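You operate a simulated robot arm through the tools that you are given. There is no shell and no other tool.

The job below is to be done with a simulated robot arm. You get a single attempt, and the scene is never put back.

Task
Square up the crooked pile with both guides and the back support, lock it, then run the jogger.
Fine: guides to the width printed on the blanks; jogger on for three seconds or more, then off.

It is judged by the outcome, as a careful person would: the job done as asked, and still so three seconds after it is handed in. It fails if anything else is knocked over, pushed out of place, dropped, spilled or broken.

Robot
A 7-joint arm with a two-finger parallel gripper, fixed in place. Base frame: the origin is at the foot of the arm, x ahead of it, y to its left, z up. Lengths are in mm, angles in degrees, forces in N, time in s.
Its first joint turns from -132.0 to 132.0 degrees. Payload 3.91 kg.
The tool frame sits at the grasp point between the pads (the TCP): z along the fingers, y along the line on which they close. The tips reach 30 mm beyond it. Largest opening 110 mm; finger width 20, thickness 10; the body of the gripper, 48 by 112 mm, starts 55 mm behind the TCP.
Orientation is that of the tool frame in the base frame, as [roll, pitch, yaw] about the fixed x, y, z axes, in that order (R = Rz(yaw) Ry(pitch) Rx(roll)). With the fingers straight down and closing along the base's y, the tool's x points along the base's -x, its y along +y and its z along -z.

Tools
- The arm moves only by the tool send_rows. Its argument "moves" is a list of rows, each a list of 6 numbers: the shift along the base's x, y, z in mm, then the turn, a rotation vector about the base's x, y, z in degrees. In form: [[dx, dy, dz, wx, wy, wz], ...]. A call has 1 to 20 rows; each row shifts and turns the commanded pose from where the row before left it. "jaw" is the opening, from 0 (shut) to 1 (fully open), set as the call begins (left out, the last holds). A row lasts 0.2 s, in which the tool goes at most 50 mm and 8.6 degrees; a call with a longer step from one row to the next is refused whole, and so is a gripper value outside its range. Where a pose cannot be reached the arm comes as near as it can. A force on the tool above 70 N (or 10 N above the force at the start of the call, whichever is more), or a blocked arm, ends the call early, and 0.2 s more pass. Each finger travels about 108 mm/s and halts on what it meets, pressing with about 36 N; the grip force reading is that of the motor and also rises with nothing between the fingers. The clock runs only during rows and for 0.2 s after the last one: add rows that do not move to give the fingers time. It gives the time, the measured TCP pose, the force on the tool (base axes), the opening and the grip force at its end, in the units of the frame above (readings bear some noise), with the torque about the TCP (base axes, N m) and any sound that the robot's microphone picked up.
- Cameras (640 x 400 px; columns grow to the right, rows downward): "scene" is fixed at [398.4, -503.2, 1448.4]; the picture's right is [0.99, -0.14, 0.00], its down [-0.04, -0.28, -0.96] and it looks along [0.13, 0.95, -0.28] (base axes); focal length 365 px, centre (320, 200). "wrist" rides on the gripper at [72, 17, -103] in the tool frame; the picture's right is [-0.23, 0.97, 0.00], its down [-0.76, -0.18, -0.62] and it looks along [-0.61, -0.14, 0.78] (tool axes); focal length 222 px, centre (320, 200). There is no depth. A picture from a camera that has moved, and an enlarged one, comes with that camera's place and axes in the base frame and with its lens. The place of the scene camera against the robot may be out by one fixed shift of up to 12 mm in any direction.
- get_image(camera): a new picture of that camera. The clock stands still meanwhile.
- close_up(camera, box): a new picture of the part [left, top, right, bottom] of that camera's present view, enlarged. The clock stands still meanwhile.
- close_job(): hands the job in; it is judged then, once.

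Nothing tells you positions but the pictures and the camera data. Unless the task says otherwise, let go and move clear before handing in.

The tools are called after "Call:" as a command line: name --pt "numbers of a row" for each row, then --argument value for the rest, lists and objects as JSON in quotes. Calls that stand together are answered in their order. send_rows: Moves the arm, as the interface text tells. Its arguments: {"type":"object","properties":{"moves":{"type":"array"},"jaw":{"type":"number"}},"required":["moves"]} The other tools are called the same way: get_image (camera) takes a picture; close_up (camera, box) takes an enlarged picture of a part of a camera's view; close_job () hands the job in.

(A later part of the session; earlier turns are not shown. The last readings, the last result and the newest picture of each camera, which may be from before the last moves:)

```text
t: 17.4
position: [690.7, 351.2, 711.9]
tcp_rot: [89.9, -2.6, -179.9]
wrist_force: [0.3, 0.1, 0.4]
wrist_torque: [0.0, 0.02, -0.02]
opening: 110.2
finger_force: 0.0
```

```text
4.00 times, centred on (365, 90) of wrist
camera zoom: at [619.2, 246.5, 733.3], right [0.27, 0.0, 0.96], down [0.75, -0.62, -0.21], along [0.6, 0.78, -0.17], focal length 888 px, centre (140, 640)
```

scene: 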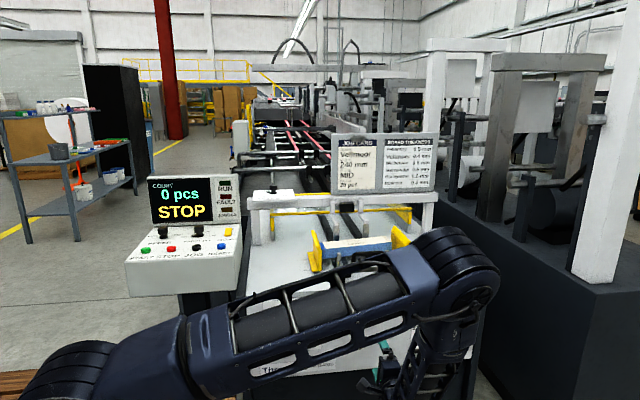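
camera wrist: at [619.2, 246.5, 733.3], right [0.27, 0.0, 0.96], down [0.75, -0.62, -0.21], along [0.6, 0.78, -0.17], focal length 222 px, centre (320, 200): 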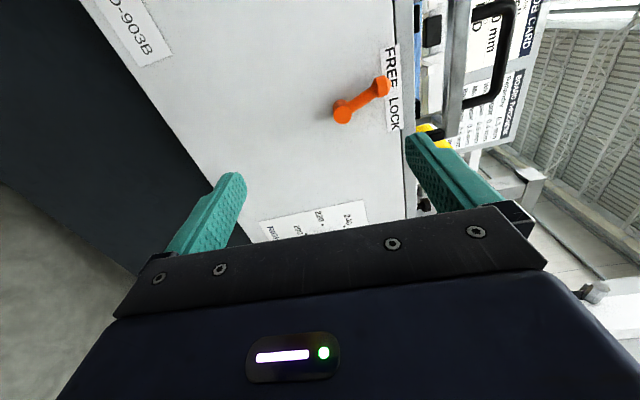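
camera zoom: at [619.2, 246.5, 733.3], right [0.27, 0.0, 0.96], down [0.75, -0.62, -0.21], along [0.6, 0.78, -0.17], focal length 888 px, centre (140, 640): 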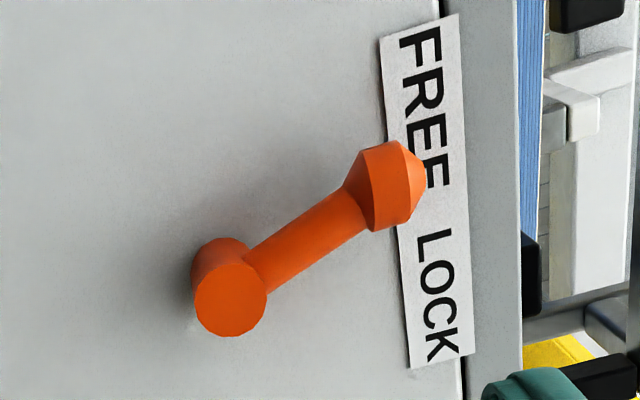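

The left guide has pushed the pile over and partly straightened it. I'll continue along to the right dial.

Call:
send_rows --pt "40 0 -8 0 0 0" --pt "40 0 -8 0 0 0" --pt "40 0 -8 0 0 0" --pt "40 0 -8 0 0 0" --pt "40 0 -8 0 0 0" --pt "0 0 0 0 0 0"

Call:
get_image --camera "wrist"

Call:
get_image --camera "scene"

```text
t: 18.8
position: [890.1, 350.5, 672.4]
tcp_rot: [90.0, -2.7, 179.9]
wrist_force: [-1.1, -0.8, 0.5]
wrist_torque: [0.03, -0.03, -0.04]
opening: 110.0
finger_force: 0.0
```

```text
taken
camera wrist: at [819.1, 246.5, 693.8], right [0.27, 0.0, 0.96], down [0.75, -0.62, -0.21], along [0.6, 0.78, -0.17], focal length 222 px, centre (320, 200)
```

wrist: 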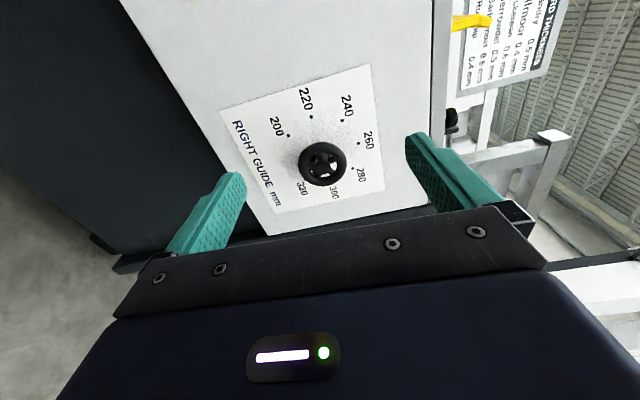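

```text
taken
```

scene: 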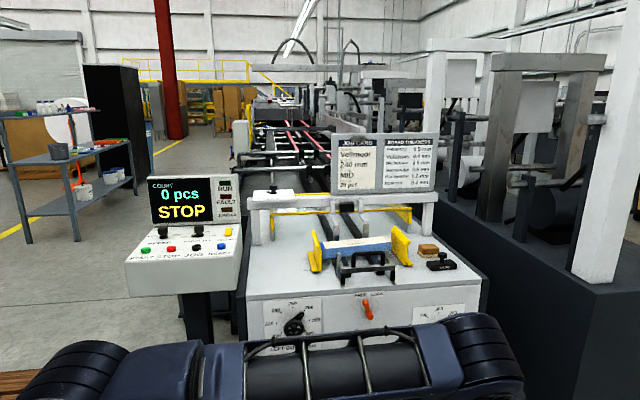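

Call:
close_up --camera "wrist" --box '[260, 90, 400, 220]'

Call:
close_up --camera "scene" --box '[280, 300, 320, 340]'

Call:
close_up --camera "scene" --box '[300, 220, 420, 295]'

```text
3.08 times, centred on (330, 155) of wrist
camera zoom: at [819.1, 246.5, 693.8], right [0.27, 0.0, 0.96], down [0.75, -0.62, -0.21], along [0.6, 0.78, -0.17], focal length 684 px, centre (289, 338)
```

zoom: 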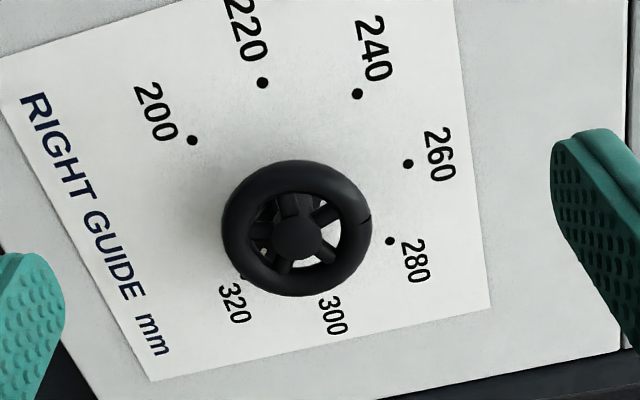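

```text
10.00 times, centred on (300, 320) of scene
camera zoom: at [398.4, -503.2, 1448.4], right [0.99, -0.14, 0.0], down [-0.04, -0.28, -0.96], along [0.13, 0.95, -0.28], focal length 3649 px, centre (520, -1000)
```

zoom: 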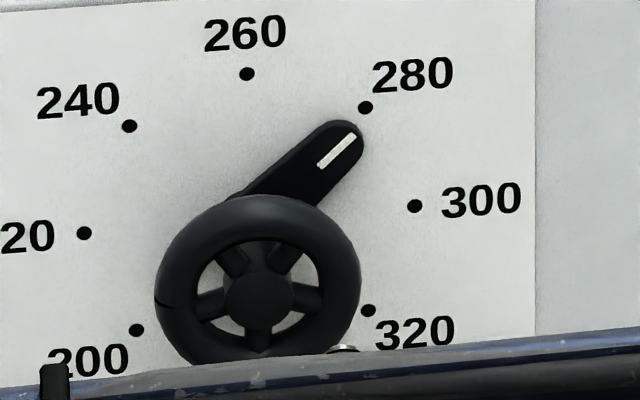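

```text
5.33 times, centred on (360, 258) of scene
camera zoom: at [398.4, -503.2, 1448.4], right [0.99, -0.14, 0.0], down [-0.04, -0.28, -0.96], along [0.13, 0.95, -0.28], focal length 1946 px, centre (107, -107)
```

zoom: 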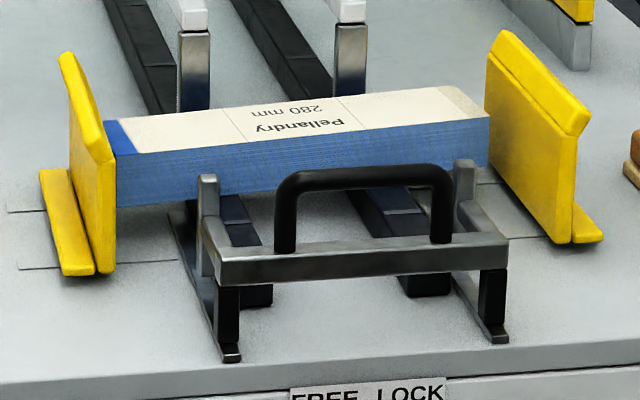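

Call:
close_up --camera "wrist" --box '[300, 135, 350, 190]'

```text
7.27 times, centred on (325, 162) of wrist
camera zoom: at [819.1, 246.5, 693.8], right [0.27, 0.0, 0.96], down [0.75, -0.62, -0.21], along [0.6, 0.78, -0.17], focal length 1615 px, centre (284, 473)
```

zoom: 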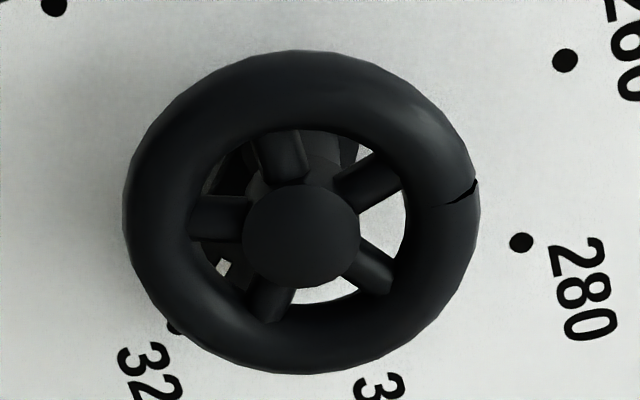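

The white end of the right pointer shows through the spokes at about 136°, which is 320 again, so it also needs 90° counter-clockwise. The right wheel centre is near (969, 519, 655). I'll pre-rotate and line up at a stand-off.

Call:
send_rows --pt "15.8 10 -3.5 0 7.5 0" --pt "15.8 10 -3.5 0 7.5 0" --pt "15.8 10 -3.5 0 7.5 0" --pt "15.8 15 -3.5 0 7.5 0" --pt "15.8 15 -3.5 0 7.5 0" --pt "0 0 0 0 0 0"

Call:
get_image --camera "wrist"

Call:
get_image --camera "scene"

```text
t: 20.2
position: [970.3, 410.1, 653.4]
tcp_rot: [89.9, -40.3, 179.9]
wrist_force: [-0.3, -0.8, 0.2]
wrist_torque: [0.01, -0.02, -0.04]
opening: 109.9
finger_force: 0.1
```

```text
taken
camera wrist: at [926.0, 305.9, 714.9], right [0.8, 0.0, 0.6], down [0.47, -0.62, -0.63], along [0.37, 0.78, -0.5], focal length 222 px, centre (320, 200)
```

wrist: 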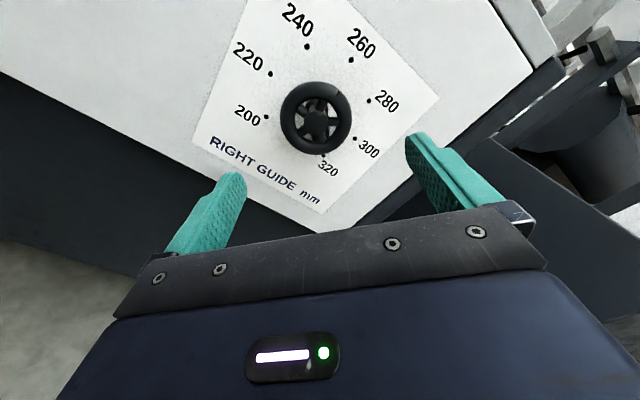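

```text
taken
```

scene: 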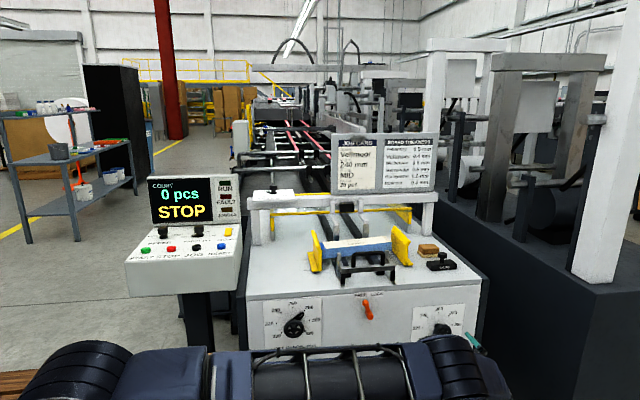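

Call:
close_up --camera "wrist" --box '[260, 60, 380, 170]'

Call:
close_up --camera "scene" --box '[400, 290, 500, 360]'

```text
3.64 times, centred on (320, 115) of wrist
camera zoom: at [926.0, 305.9, 714.9], right [0.8, 0.0, 0.6], down [0.47, -0.62, -0.63], along [0.37, 0.78, -0.5], focal length 808 px, centre (320, 509)
```

zoom: 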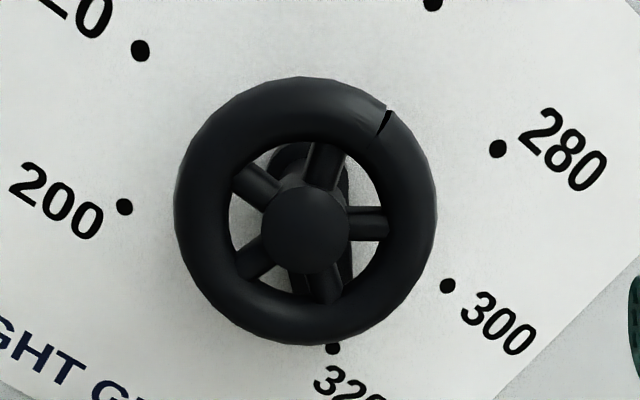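

```text
5.71 times, centred on (450, 325) of scene
camera zoom: at [398.4, -503.2, 1448.4], right [0.99, -0.14, 0.0], down [-0.04, -0.28, -0.96], along [0.13, 0.95, -0.28], focal length 2085 px, centre (-423, -514)
```

zoom: 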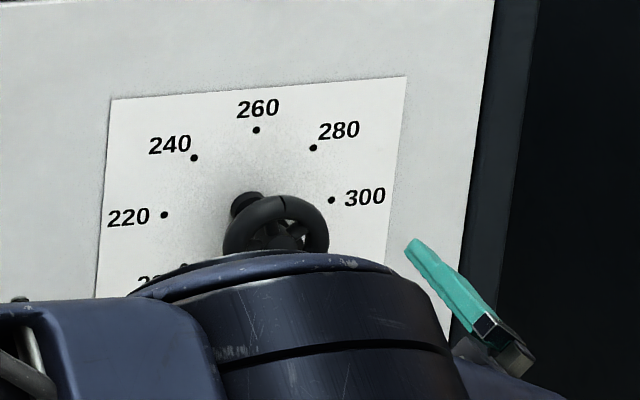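

I estimate the wheel centre at about (967, 655). I'll nudge over and advance part of the way, then recheck.

Call:
send_rows --pt "-2 12 0.9 0 0 0" --pt "0 12 0 0 0 0" --pt "0 12 0 0 0 0" --pt "0 12 0 0 0 0" --pt "0 0 0 0 0 0"

Call:
close_up --camera "wrist" --box '[220, 60, 440, 220]'

Call:
get_image --camera "scene"

```text
t: 21.4
position: [967.8, 458.6, 656.1]
tcp_rot: [90.1, -40.3, 180.0]
wrist_force: [0.9, 0.5, 0.5]
wrist_torque: [0.0, 0.02, 0.0]
opening: 109.8
finger_force: 0.1
```

```text
2.50 times, centred on (330, 140) of wrist
camera zoom: at [923.4, 353.9, 716.2], right [0.8, 0.0, 0.6], down [0.47, -0.62, -0.63], along [0.37, 0.78, -0.5], focal length 555 px, centre (295, 350)
```

zoom: 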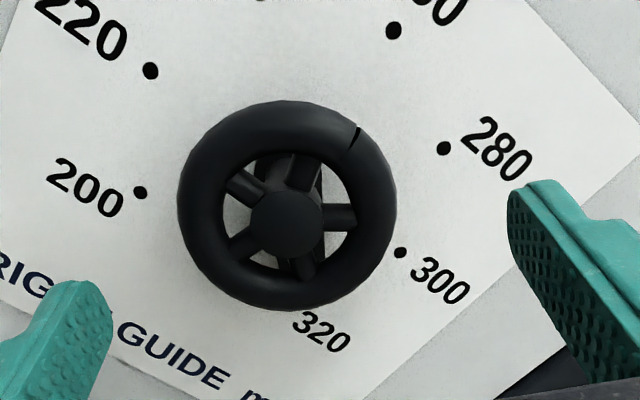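

```text
taken
```

scene: 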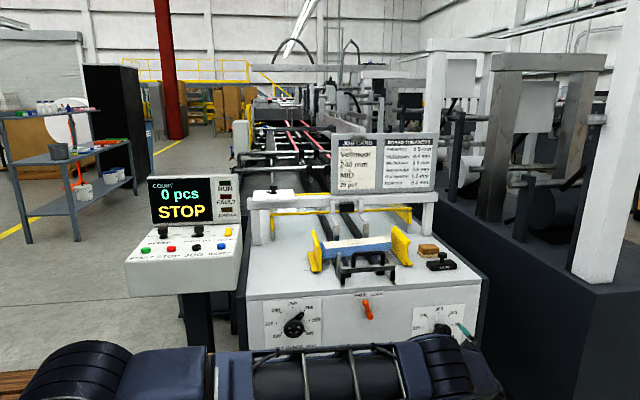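

The wheel sits about 1.6 mm left of and below the tool axis, so I'll correct that as I close the remaining distance.

Call:
send_rows --pt "-1.8 12 -1.5 0 0 0" --pt "0 12 0 0 0 0" --pt "0 12 0 0 0 0" --pt "0 11 0 0 0 0" --pt "0 0 0 0 0 0"

Call:
close_up --camera "wrist" --box '[220, 80, 440, 240]'

Call:
get_image --camera "scene"

```text
t: 22.6
position: [966.0, 505.9, 653.0]
tcp_rot: [89.9, -40.1, -179.9]
wrist_force: [-0.1, -0.3, -0.3]
wrist_torque: [0.02, -0.04, 0.01]
opening: 109.9
finger_force: 0.0
```

```text
2.50 times, centred on (330, 160) of wrist
camera zoom: at [921.6, 400.8, 714.0], right [0.8, 0.0, 0.6], down [0.47, -0.62, -0.63], along [0.37, 0.78, -0.5], focal length 555 px, centre (295, 300)
```

zoom: 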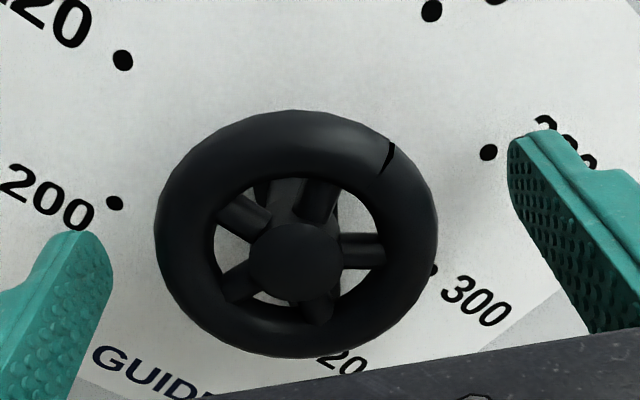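

```text
taken
```

scene: 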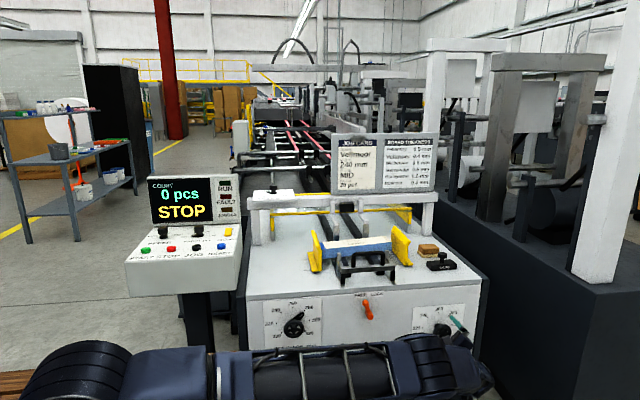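

The pads straddle the rim evenly. I'll close on the right wheel.

Call:
send_rows --pt "0 0 0 0 0 0" --pt "0 0 0 0 0 0" --pt "0 0 0 0 0 0" --pt "0 0 0 0 0 0" --jaw 0

```text
t: 23.6
position: [966.0, 504.9, 655.7]
tcp_rot: [89.9, -40.3, 180.0]
wrist_force: [6.5, 4.3, 1.9]
wrist_torque: [-0.13, 0.0, 0.04]
opening: 66.5
finger_force: 45.0
```

The grip is well centred, with low side load. I'll turn 40° counter-clockwise.

Call:
send_rows --pt "0 0 0 0 -5 0" --pt "0 0 0 0 -7 0" --pt "0 0 0 0 -7 0" --pt "0 0 0 0 -7 0" --pt "0 0 0 0 -7 0" --pt "0 0 0 0 -7 0" --pt "0 0 0 0 0 0"

Call:
get_image --camera "wrist"

Call:
get_image --camera "scene"

```text
t: 25.2
position: [966.6, 504.8, 654.6]
tcp_rot: [90.0, 0.0, 179.9]
wrist_force: [11.9, 4.4, 7.3]
wrist_torque: [0.53, 0.04, -0.36]
opening: 66.5
finger_force: 45.0
```

```text
taken
camera wrist: at [894.2, 400.7, 672.6], right [0.23, 0.0, 0.97], down [0.76, -0.62, -0.18], along [0.61, 0.78, -0.14], focal length 222 px, centre (320, 200)
```

wrist: 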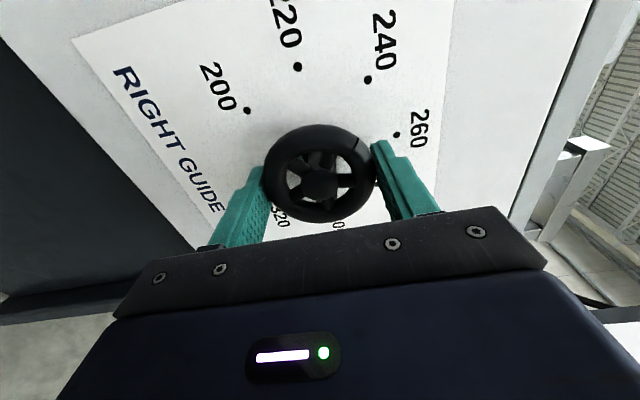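

```text
taken
```

scene: 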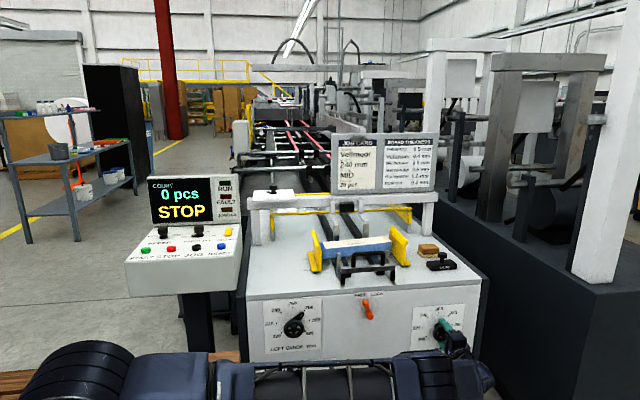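

Call:
send_rows --pt "0 0 0 0 -7 0" --pt "0 0 0 0 -7 0" --pt "0 0 0 0 -7 0" --pt "0 0 0 0 -7 0" --pt "0 0 0 0 -7 0" --pt "0 0 0 0 -7 0" --pt "0 0 0 0 0 0"

Call:
close_up --camera "scene" --box '[400, 290, 500, 360]'

Call:
close_up --camera "scene" --box '[300, 220, 420, 295]'

```text
t: 26.8
position: [966.3, 504.7, 655.0]
tcp_rot: [89.8, 41.9, 179.9]
wrist_force: [16.9, 9.0, 26.7]
wrist_torque: [0.82, -0.02, 0.0]
opening: 66.7
finger_force: 45.2
```

```text
5.71 times, centred on (450, 325) of scene
camera zoom: at [398.4, -503.2, 1448.4], right [0.99, -0.14, 0.0], down [-0.04, -0.28, -0.96], along [0.13, 0.95, -0.28], focal length 2085 px, centre (-423, -514)
```

zoom: 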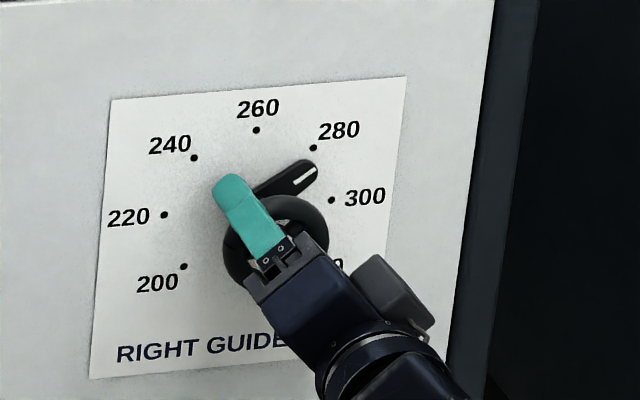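

```text
5.33 times, centred on (360, 258) of scene
camera zoom: at [398.4, -503.2, 1448.4], right [0.99, -0.14, 0.0], down [-0.04, -0.28, -0.96], along [0.13, 0.95, -0.28], focal length 1946 px, centre (107, -107)
```

zoom: 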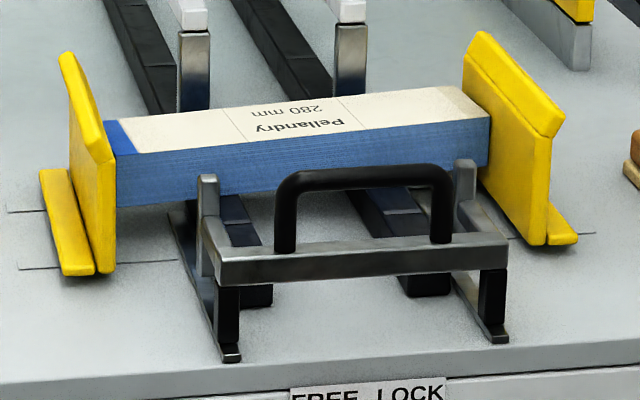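

Call:
close_up --camera "scene" --box '[430, 300, 465, 325]'

```text
16.00 times, centred on (448, 312) of scene
camera zoom: at [398.4, -503.2, 1448.4], right [0.99, -0.14, 0.0], down [-0.04, -0.28, -0.96], along [0.13, 0.95, -0.28], focal length 5838 px, centre (-1720, -1600)
```

zoom: 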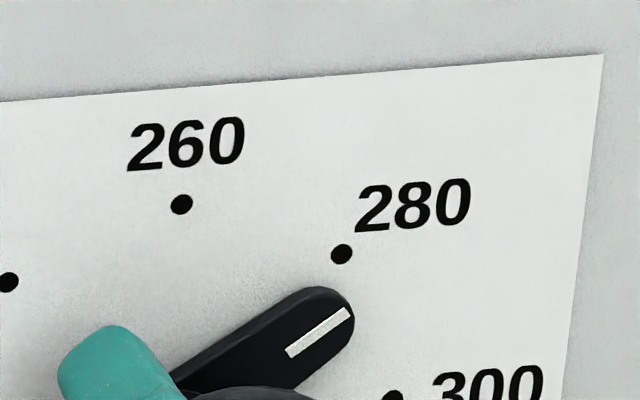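

The right pointer reads about 56°, i.e. near 285, so it needs about 11° more. I'll turn it and check again.

Call:
send_rows --pt "0 0 0.5 0 -5 0" --pt "0 0 0 0 -6 0" --pt "0 0 0 0 0 0"

Call:
close_up --camera "scene" --box '[430, 300, 465, 325]'

Call:
close_up --camera "scene" --box '[300, 220, 420, 295]'

Call:
close_up --camera "scene" --box '[297, 303, 317, 315]'

```text
t: 27.6
position: [965.4, 505.4, 655.7]
tcp_rot: [90.0, 53.0, -180.0]
wrist_force: [4.9, 0.6, 23.1]
wrist_torque: [0.05, 0.08, -0.21]
opening: 66.3
finger_force: 45.3
```

```text
16.00 times, centred on (448, 312) of scene
camera zoom: at [398.4, -503.2, 1448.4], right [0.99, -0.14, 0.0], down [-0.04, -0.28, -0.96], along [0.13, 0.95, -0.28], focal length 5838 px, centre (-1720, -1600)
```

zoom: 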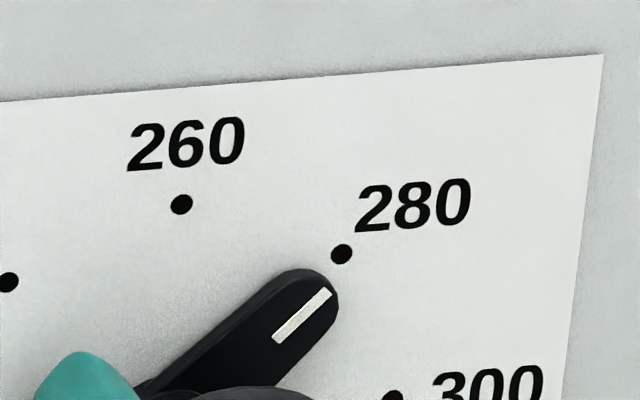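

```text
5.33 times, centred on (360, 258) of scene
camera zoom: at [398.4, -503.2, 1448.4], right [0.99, -0.14, 0.0], down [-0.04, -0.28, -0.96], along [0.13, 0.95, -0.28], focal length 1946 px, centre (107, -107)
```

zoom: 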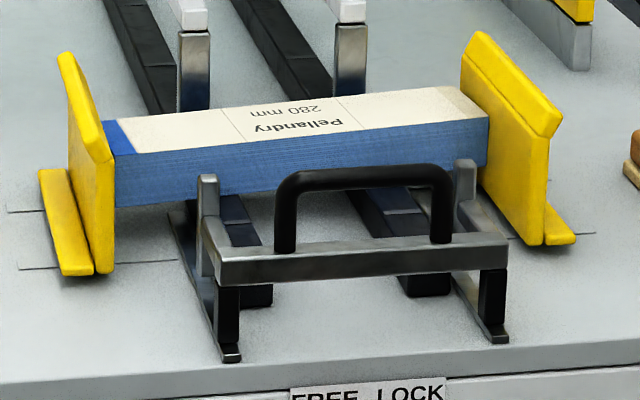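

```text
16.00 times, centred on (307, 309) of scene
camera zoom: at [398.4, -503.2, 1448.4], right [0.99, -0.14, 0.0], down [-0.04, -0.28, -0.96], along [0.13, 0.95, -0.28], focal length 5838 px, centre (528, -1544)
```

zoom: 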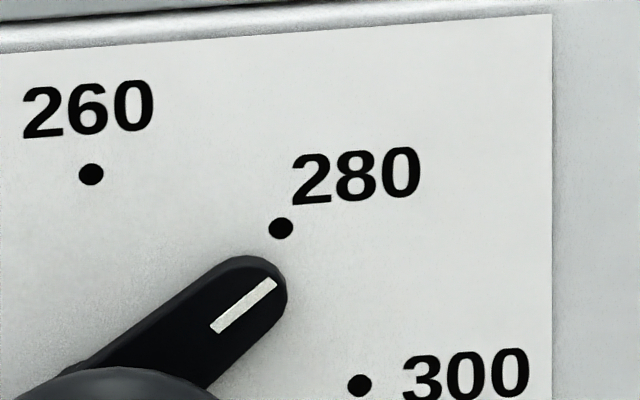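

The right pointer is now at about 280.4, but the squeeze through the still-slanted pile pushed the left pointer back to roughly 282–283. I'll release here, square the pile with the back support, and then trim the left dial before locking.

Call:
send_rows --pt "0 0 0 0 0 0" --pt "0 0 0 0 0 0" --pt "0 0 0 0 0 0" --pt "0 -15 0 0 0 0" --pt "0 -20 0 0 0 0" --pt "0 -30 0 0 0 0" --pt "0 -40 0 0 0 0" --pt "0 -40 0 0 0 0" --pt "0 0 0 0 0 0" --jaw 1

Call:
close_up --camera "scene" --box '[430, 300, 465, 325]'

Call:
close_up --camera "scene" --box '[297, 303, 317, 315]'

Call:
get_image --camera "scene"

```text
t: 29.6
position: [965.6, 358.7, 654.5]
tcp_rot: [90.0, 52.8, -179.9]
wrist_force: [-0.5, 0.6, -0.6]
wrist_torque: [-0.02, -0.01, -0.01]
opening: 110.1
finger_force: 0.0
```

```text
16.00 times, centred on (448, 312) of scene
camera zoom: at [398.4, -503.2, 1448.4], right [0.99, -0.14, 0.0], down [-0.04, -0.28, -0.96], along [0.13, 0.95, -0.28], focal length 5838 px, centre (-1720, -1600)
```

zoom: 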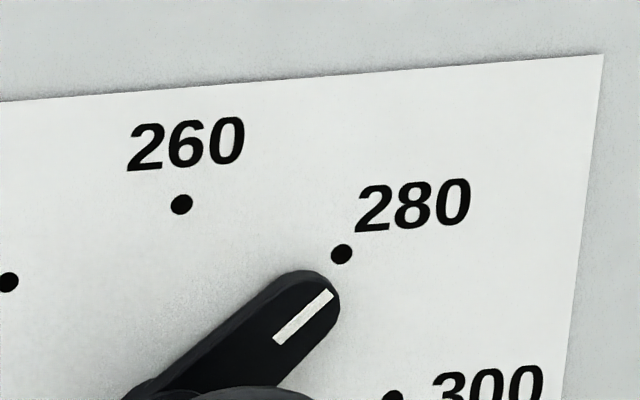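

```text
16.00 times, centred on (307, 309) of scene
camera zoom: at [398.4, -503.2, 1448.4], right [0.99, -0.14, 0.0], down [-0.04, -0.28, -0.96], along [0.13, 0.95, -0.28], focal length 5838 px, centre (528, -1544)
```

zoom: 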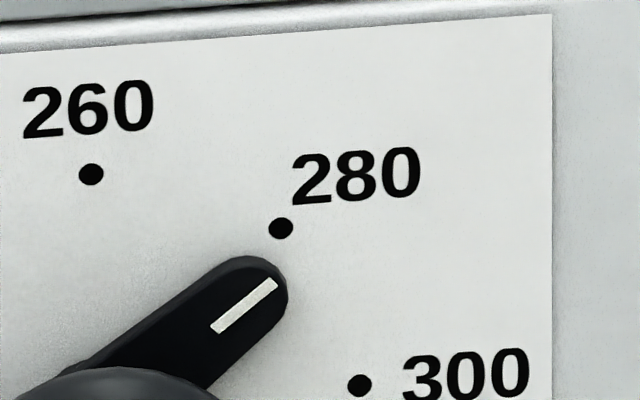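

```text
taken
```

scene: 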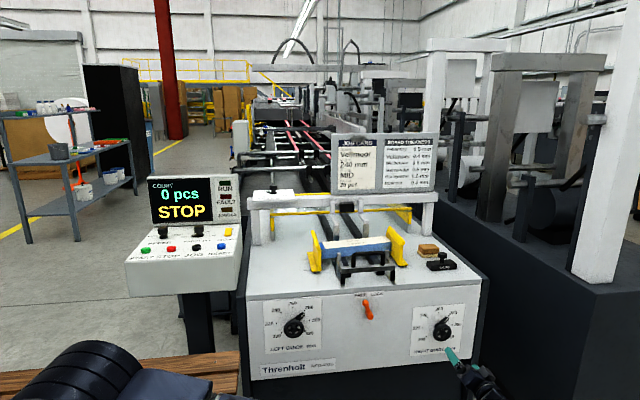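

The right pointer holds at about 280 after release. Next is the back support: its bar front is near y≈555, z≈893, centred at x≈709. I'll back off and rise in front of the machine with the wrist levelled.

Call:
send_rows --pt "-25 -6 34 0 7.6 0" --pt "-25 -6 34 0 7.6 0" --pt "-25 -6 34 0 7.6 0" --pt "-25 -6 34 0 7.6 0" --pt "-25 -6 34 0 7.6 0" --pt "-25 -6 34 0 7.6 0" --pt "-25 -6 34 0 7.4 0" --pt "-25 -6 34 -6 0 0" --pt "-25 -6 34 -7 0 0" --pt "-25 -6 34 -8 0 0" --pt "0 0 0 -8 0 0" --pt "0 0 0 -8 0 0" --pt "0 0 0 -8 0 0" --pt "0 0 0 0 0 0" --jaw 0

Call:
get_image --camera "wrist"

Call:
get_image --camera "scene"

```text
t: 32.6
position: [715.4, 298.1, 993.6]
tcp_rot: [135.1, -0.2, 179.8]
wrist_force: [-0.5, -0.1, 0.7]
wrist_torque: [0.02, 0.01, -0.02]
opening: 0.0
finger_force: 35.8
```

```text
taken
camera wrist: at [643.3, 237.7, 1080.3], right [0.23, 0.69, 0.69], down [0.76, -0.57, 0.31], along [0.61, 0.45, -0.66], focal length 222 px, centre (320, 200)
```

wrist: 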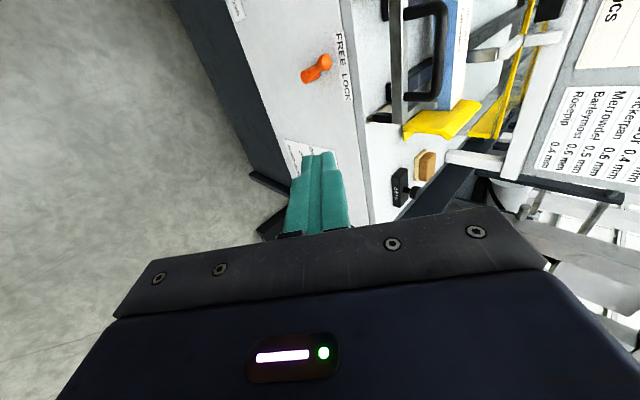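

```text
taken
```

scene: 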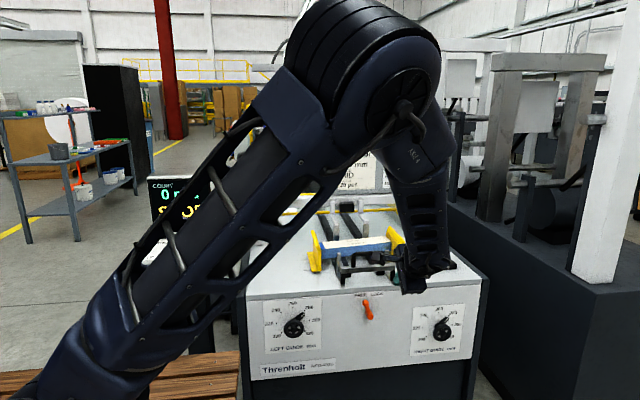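

I'll slide left so the wrist camera gets a clear view of the back support for measuring.

Call:
send_rows --pt "-35 10 15 0 0 0" --pt "-35 10 15 0 0 0" --pt "-35 10 15 0 0 0" --pt "-35 10 15 0 0 0" --pt "-30 10 15 0 0 0" --pt "0 0 0 0 0 0"

Call:
get_image --camera "wrist"

Call:
close_up --camera "wrist" --box '[300, 0, 480, 160]'

```text
t: 34.0
position: [545.2, 350.0, 1069.6]
tcp_rot: [135.0, -0.1, 179.9]
wrist_force: [0.1, 0.2, -0.3]
wrist_torque: [-0.01, -0.03, -0.01]
opening: 0.0
finger_force: 36.6
```

```text
taken
camera wrist: at [473.7, 287.5, 1155.2], right [0.23, 0.69, 0.69], down [0.76, -0.57, 0.31], along [0.61, 0.45, -0.65], focal length 222 px, centre (320, 200)
```

wrist: 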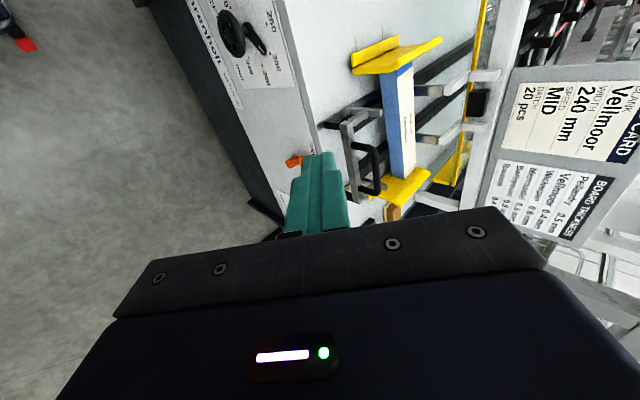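

```text
2.50 times, centred on (390, 80) of wrist
camera zoom: at [473.7, 287.5, 1155.2], right [0.23, 0.69, 0.69], down [0.76, -0.57, 0.31], along [0.61, 0.45, -0.65], focal length 555 px, centre (145, 500)
```

zoom: 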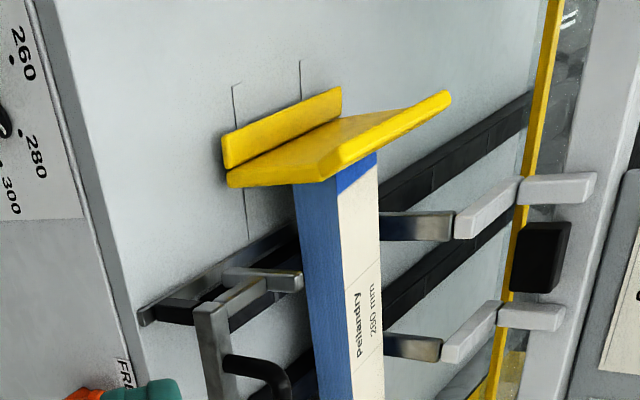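

I've triangulated the support's left post top at (627, 643, 914), the bar front at y≈575 with z from 872 to 894, and the pile front edge running from (581, 731) to (855, 754). I'll bring the closed fingers just in front of the middle of the bar.

Call:
send_rows --pt "33 28 -22 0 0 0" --pt "33 28 -22 0 0 0" --pt "33 28 -22 0 0 0" --pt "33 28 -22 0 0 0" --pt "32 28 -22 0 0 0" --pt "0 10 -21 0 0 0" --pt "0 10 -21 0 0 0" --pt "0 5 -20 0 0 0" --pt "0 0 0 0 0 0"

Call:
get_image --camera "wrist"

Call:
get_image --camera "scene"

```text
t: 36.0
position: [708.4, 514.6, 898.3]
tcp_rot: [135.0, -0.1, 179.9]
wrist_force: [-0.4, 0.6, -0.4]
wrist_torque: [-0.04, 0.03, -0.02]
opening: 0.0
finger_force: 36.3
```

```text
taken
camera wrist: at [637.1, 453.4, 983.1], right [0.23, 0.69, 0.69], down [0.76, -0.57, 0.31], along [0.61, 0.45, -0.65], focal length 222 px, centre (320, 200)
```

wrist: 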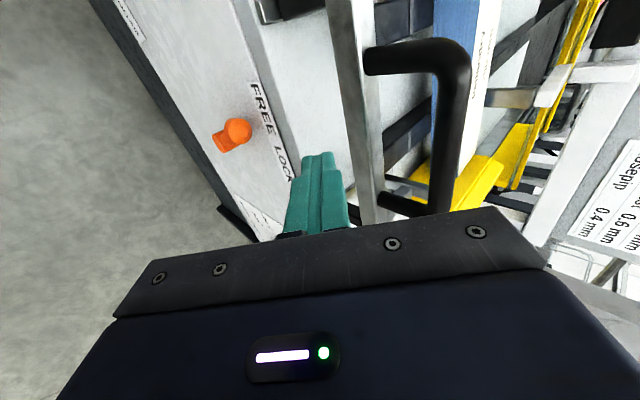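

```text
taken
```

scene: 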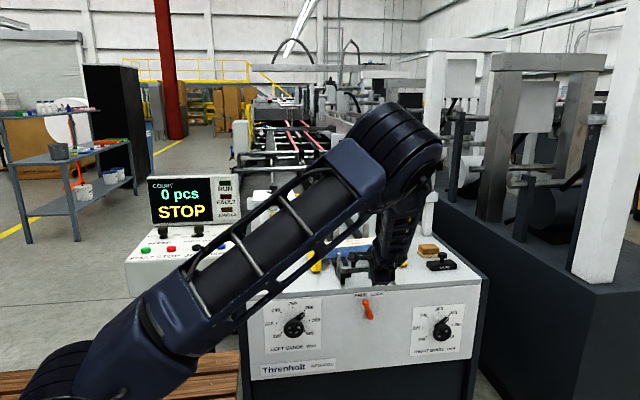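

The fingertips are lined up below the handle, in front of the bar. I'll advance gently until I feel contact.

Call:
send_rows --pt "0 6 0 0 0 0" --pt "0 6 0 0 0 0" --pt "0 6 0 0 0 0" --pt "0 6 0 0 0 0" --pt "0 6 0 0 0 0" --pt "0 6 0 0 0 0" --pt "0 0 0 0 0 0"

Call:
get_image --camera "wrist"

Call:
get_image --camera "scene"

```text
t: 37.6
position: [707.9, 550.4, 897.0]
tcp_rot: [135.0, -0.2, 179.9]
wrist_force: [0.5, -0.4, 1.0]
wrist_torque: [0.02, -0.04, -0.02]
opening: 0.1
finger_force: 36.0
```

```text
taken
camera wrist: at [636.9, 489.4, 983.6], right [0.23, 0.69, 0.69], down [0.76, -0.57, 0.31], along [0.61, 0.45, -0.65], focal length 222 px, centre (320, 200)
```

wrist: 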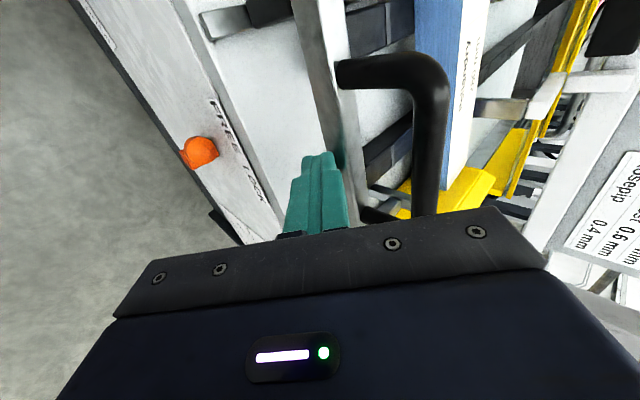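

```text
taken
```

scene: 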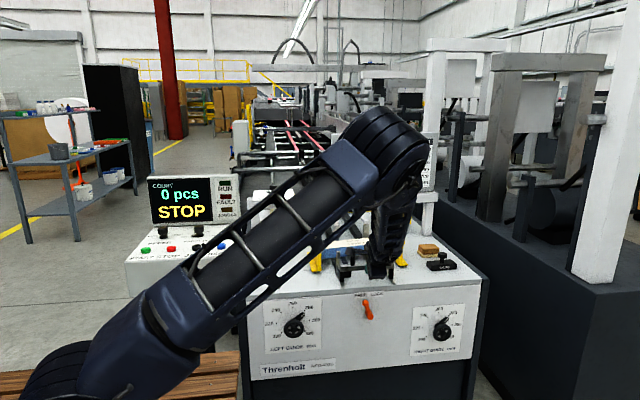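

Call:
send_rows --pt "0 4 0 0 0 0" --pt "0 4 0 0 0 0" --pt "0 4 0 0 0 0" --pt "0 4 0 0 0 0" --pt "0 4 0 0 0 0" --pt "0 0 0 0 0 0"

Call:
get_image --camera "wrist"

Call:
close_up --camera "scene" --box '[300, 220, 420, 295]'

```text
t: 39.0
position: [709.0, 572.1, 896.9]
tcp_rot: [135.1, -0.1, 179.9]
wrist_force: [-0.3, 0.9, -0.9]
wrist_torque: [-0.02, -0.01, 0.0]
opening: 0.0
finger_force: 36.2
```

```text
taken
camera wrist: at [637.7, 509.3, 983.2], right [0.23, 0.69, 0.69], down [0.76, -0.57, 0.31], along [0.61, 0.45, -0.65], focal length 222 px, centre (320, 200)
```

wrist: 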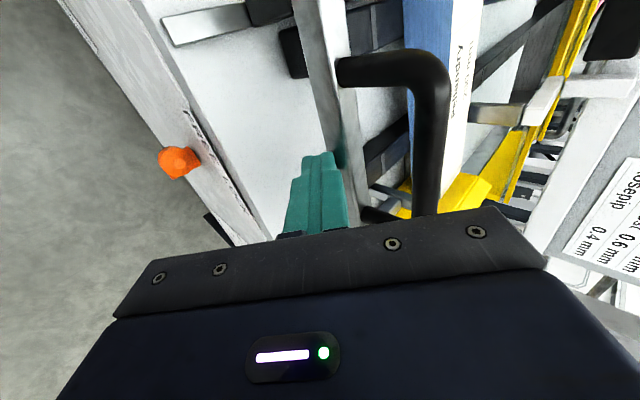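

```text
5.33 times, centred on (360, 258) of scene
camera zoom: at [398.4, -503.2, 1448.4], right [0.99, -0.14, 0.0], down [-0.04, -0.28, -0.96], along [0.13, 0.95, -0.28], focal length 1946 px, centre (107, -107)
```

zoom: 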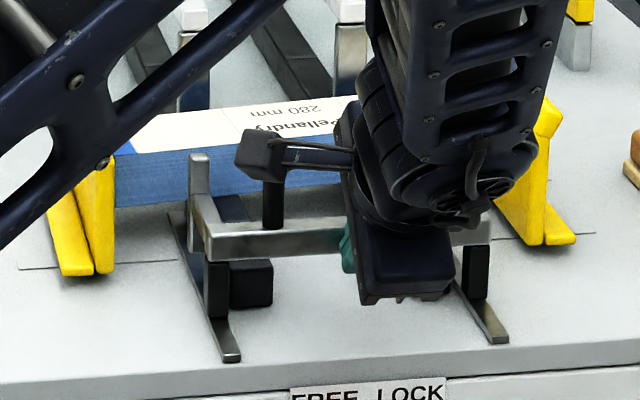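

The support is sliding freely with the fingers. I'll keep pushing toward the pile, slowing down near the expected contact.

Call:
send_rows --pt "0 5 0 0 0 0" --pt "0 5 0 0 0 0" --pt "0 5 0 0 0 0" --pt "0 5 0 0 0 0" --pt "0 5 0 0 0 0" --pt "0 5 0 0 0 0" --pt "0 5 0 0 0 0" --pt "0 5 0 0 0 0" --pt "0 0 0 0 0 0"

Call:
get_image --camera "wrist"

Call:
get_image --camera "scene"

```text
t: 41.0
position: [710.3, 611.7, 897.4]
tcp_rot: [135.0, -0.2, 179.9]
wrist_force: [0.5, -0.3, 0.3]
wrist_torque: [-0.01, 0.03, 0.02]
opening: 0.0
finger_force: 36.0
```

```text
taken
camera wrist: at [637.3, 549.4, 983.6], right [0.23, 0.69, 0.69], down [0.76, -0.57, 0.31], along [0.61, 0.45, -0.65], focal length 222 px, centre (320, 200)
```

wrist: 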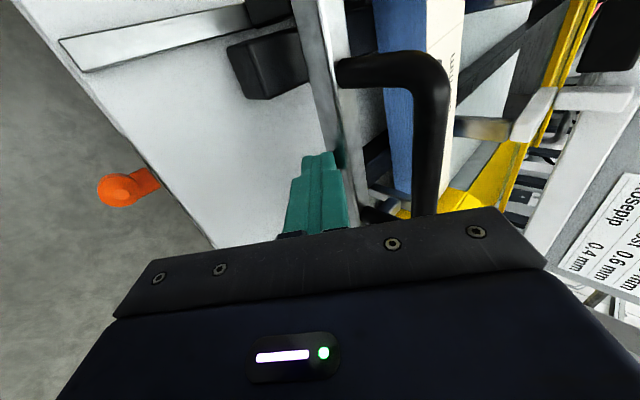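

```text
taken
```

scene: 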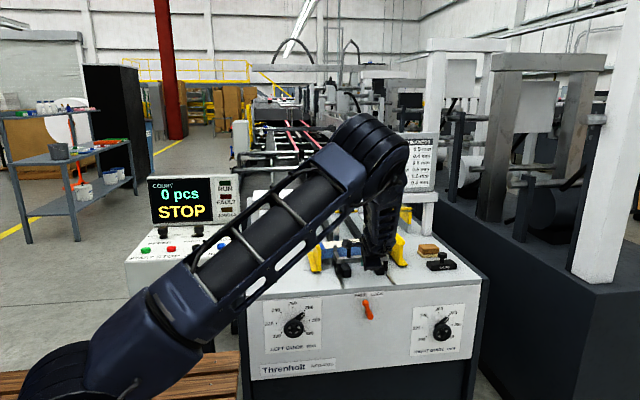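

Call:
send_rows --pt "0 3 0 0 0 0" --pt "0 3 0 0 0 0" --pt "0 3 0 0 0 0" --pt "0 3 0 0 0 0" --pt "0 3 0 0 0 0" --pt "0 3 0 0 0 0" --pt "0 3 0 0 0 0"

Call:
get_image --camera "wrist"

Call:
close_up --camera "scene" --box '[300, 220, 420, 295]'

```text
t: 42.6
position: [710.1, 631.6, 897.2]
tcp_rot: [135.0, -0.1, 179.9]
wrist_force: [-0.8, -2.4, 0.8]
wrist_torque: [0.01, -0.01, -0.01]
opening: 0.0
finger_force: 35.5
```

```text
taken
camera wrist: at [637.7, 570.2, 983.2], right [0.23, 0.69, 0.69], down [0.76, -0.57, 0.31], along [0.61, 0.45, -0.65], focal length 222 px, centre (320, 200)
```

wrist: 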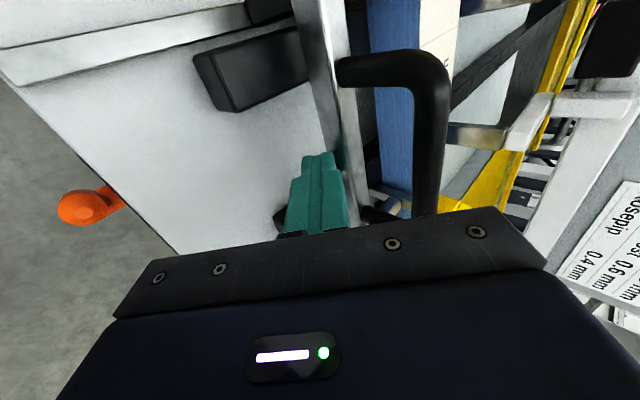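

```text
5.33 times, centred on (360, 258) of scene
camera zoom: at [398.4, -503.2, 1448.4], right [0.99, -0.14, 0.0], down [-0.04, -0.28, -0.96], along [0.13, 0.95, -0.28], focal length 1946 px, centre (107, -107)
```

zoom: 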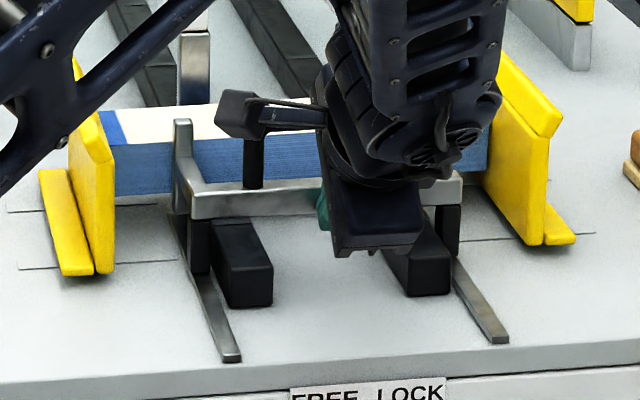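

The left post has touched the pile lightly and it is straightening. I'll continue in 2 mm steps and watch the force.

Call:
send_rows --pt "0 2 0 0 0 0" --pt "0 2 0 0 0 0" --pt "0 2 0 0 0 0" --pt "0 2 0 0 0 0" --pt "0 2 0 0 0 0"

Call:
close_up --camera "scene" --box '[300, 220, 420, 295]'

```text
t: 43.8
position: [710.2, 641.5, 897.4]
tcp_rot: [135.1, -0.1, 179.9]
wrist_force: [1.1, -3.0, 1.6]
wrist_torque: [-0.01, -0.05, 0.01]
opening: 0.0
finger_force: 36.0
```

```text
5.33 times, centred on (360, 258) of scene
camera zoom: at [398.4, -503.2, 1448.4], right [0.99, -0.14, 0.0], down [-0.04, -0.28, -0.96], along [0.13, 0.95, -0.28], focal length 1946 px, centre (107, -107)
```

zoom: 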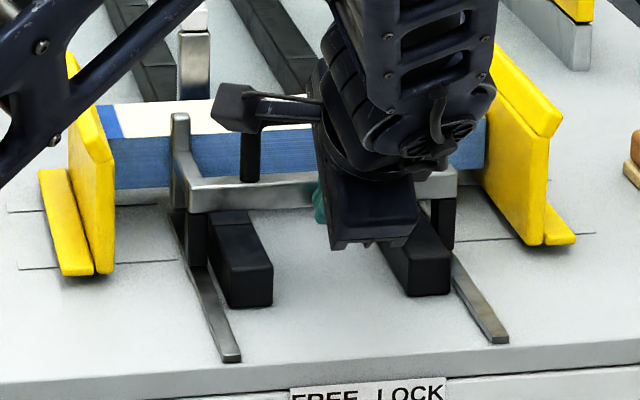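

Call:
send_rows --pt "0 2 0 0 0 0" --pt "0 2 0 0 0 0" --pt "0 2 0 0 0 0" --pt "0 2 0 0 0 0" --pt "0 2 0 0 0 0"

Call:
get_image --camera "wrist"

Call:
close_up --camera "scene" --box '[300, 220, 420, 295]'

```text
t: 45.0
position: [709.2, 651.5, 896.8]
tcp_rot: [135.0, -0.1, 179.9]
wrist_force: [1.6, -3.2, 0.0]
wrist_torque: [-0.05, 0.0, -0.04]
opening: 0.1
finger_force: 35.9
```

```text
taken
camera wrist: at [637.5, 590.5, 983.3], right [0.23, 0.69, 0.69], down [0.76, -0.57, 0.31], along [0.61, 0.45, -0.65], focal length 222 px, centre (320, 200)
```

wrist: 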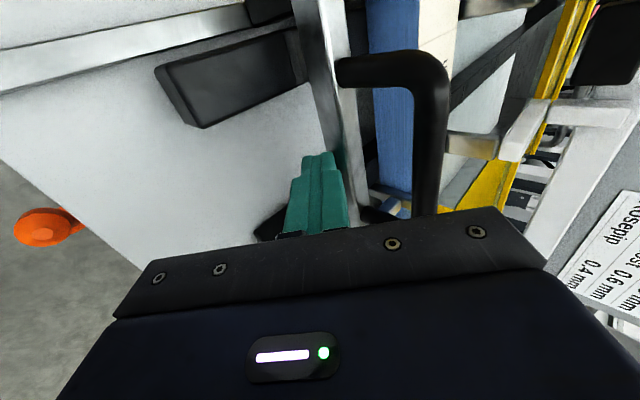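

```text
5.33 times, centred on (360, 258) of scene
camera zoom: at [398.4, -503.2, 1448.4], right [0.99, -0.14, 0.0], down [-0.04, -0.28, -0.96], along [0.13, 0.95, -0.28], focal length 1946 px, centre (107, -107)
```

zoom: 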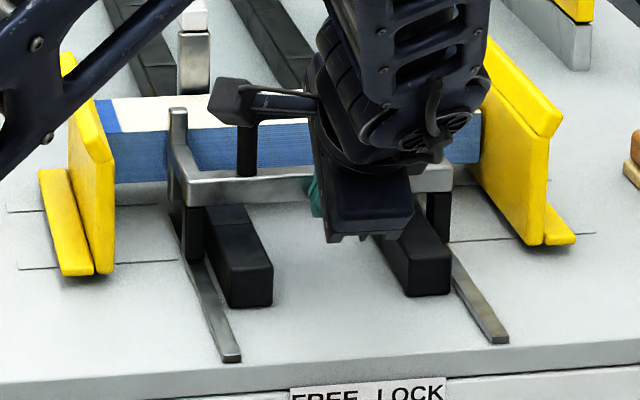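

The pile now looks parallel to the support and slides with it at about 3 N. I'll keep pushing until it seats against the front stops.

Call:
send_rows --pt "0 2 0 0 0 0" --pt "0 2 0 0 0 0" --pt "0 2 0 0 0 0" --pt "0 2 0 0 0 0" --pt "0 2 0 0 0 0"

Call:
close_up --camera "wrist" --box '[340, 0, 560, 200]'

Call:
close_up --camera "scene" --box '[300, 220, 420, 295]'

```text
t: 46.2
position: [709.9, 661.2, 897.8]
tcp_rot: [135.0, -0.3, 179.9]
wrist_force: [-8.4, -28.6, 6.7]
wrist_torque: [-0.23, 0.1, 0.27]
opening: 0.0
finger_force: 35.7
```

```text
2.00 times, centred on (450, 100) of wrist
camera zoom: at [637.5, 598.8, 983.4], right [0.23, 0.69, 0.69], down [0.76, -0.57, 0.31], along [0.61, 0.45, -0.66], focal length 444 px, centre (60, 400)
```

zoom: 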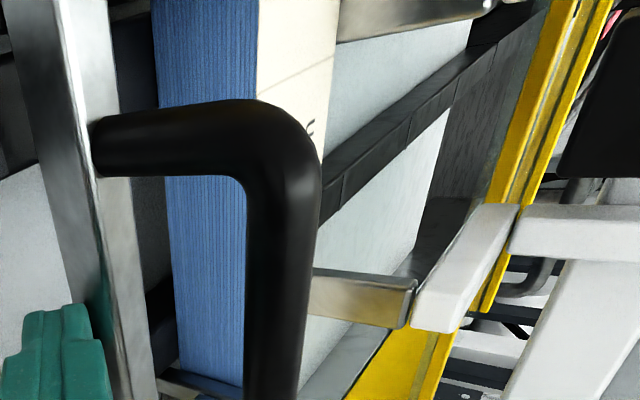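

```text
5.33 times, centred on (360, 258) of scene
camera zoom: at [398.4, -503.2, 1448.4], right [0.99, -0.14, 0.0], down [-0.04, -0.28, -0.96], along [0.13, 0.95, -0.28], focal length 1946 px, centre (107, -107)
```

zoom: 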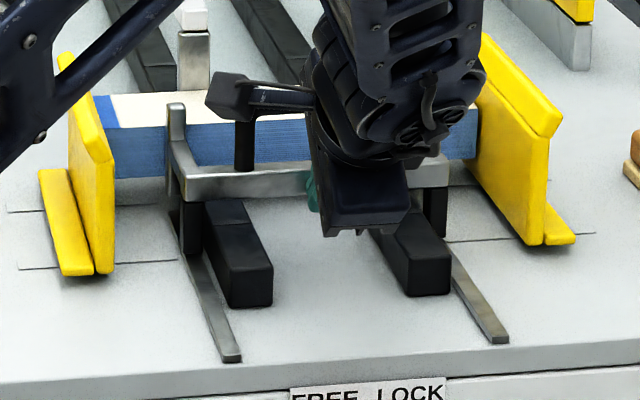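

The force rose to about 29 N, so the pile is now seated between the support and the front stops. I'll back straight off and inspect.

Call:
send_rows --pt "0 0 0 0 0 0" --pt "0 -5 0 0 0 0" --pt "0 -15 0 0 0 0" --pt "0 -30 10 0 0 0" --pt "-20 -40 20 0 0 0" --pt "-30 -35 20 0 0 0" --pt "-30 -35 20 0 0 0" --pt "-30 -35 20 0 0 0" --pt "-30 -35 20 0 0 0" --pt "0 0 0 0 0 0"

Call:
get_image --camera "wrist"

Call:
get_image --camera "scene"

```text
refused: row 6 steps farther than a row can; nothing moved
```

```text
taken
camera wrist: at [637.5, 598.8, 983.4], right [0.23, 0.69, 0.69], down [0.76, -0.57, 0.31], along [0.61, 0.45, -0.66], focal length 222 px, centre (320, 200)
```

wrist: 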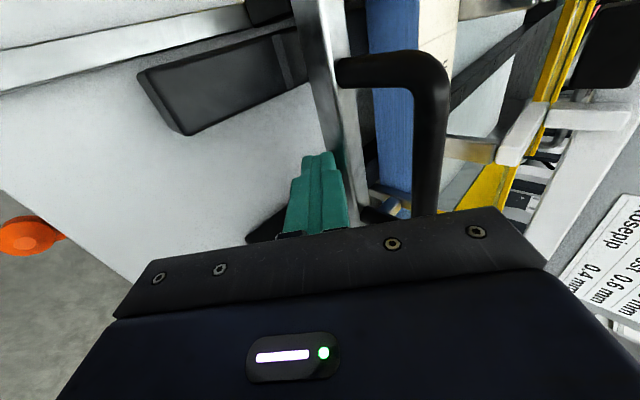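

```text
taken
```

scene: 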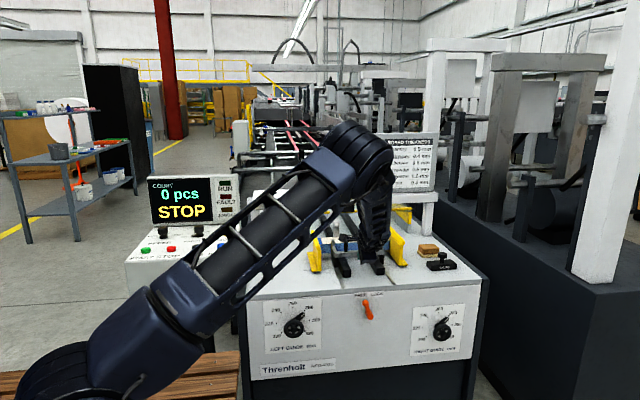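

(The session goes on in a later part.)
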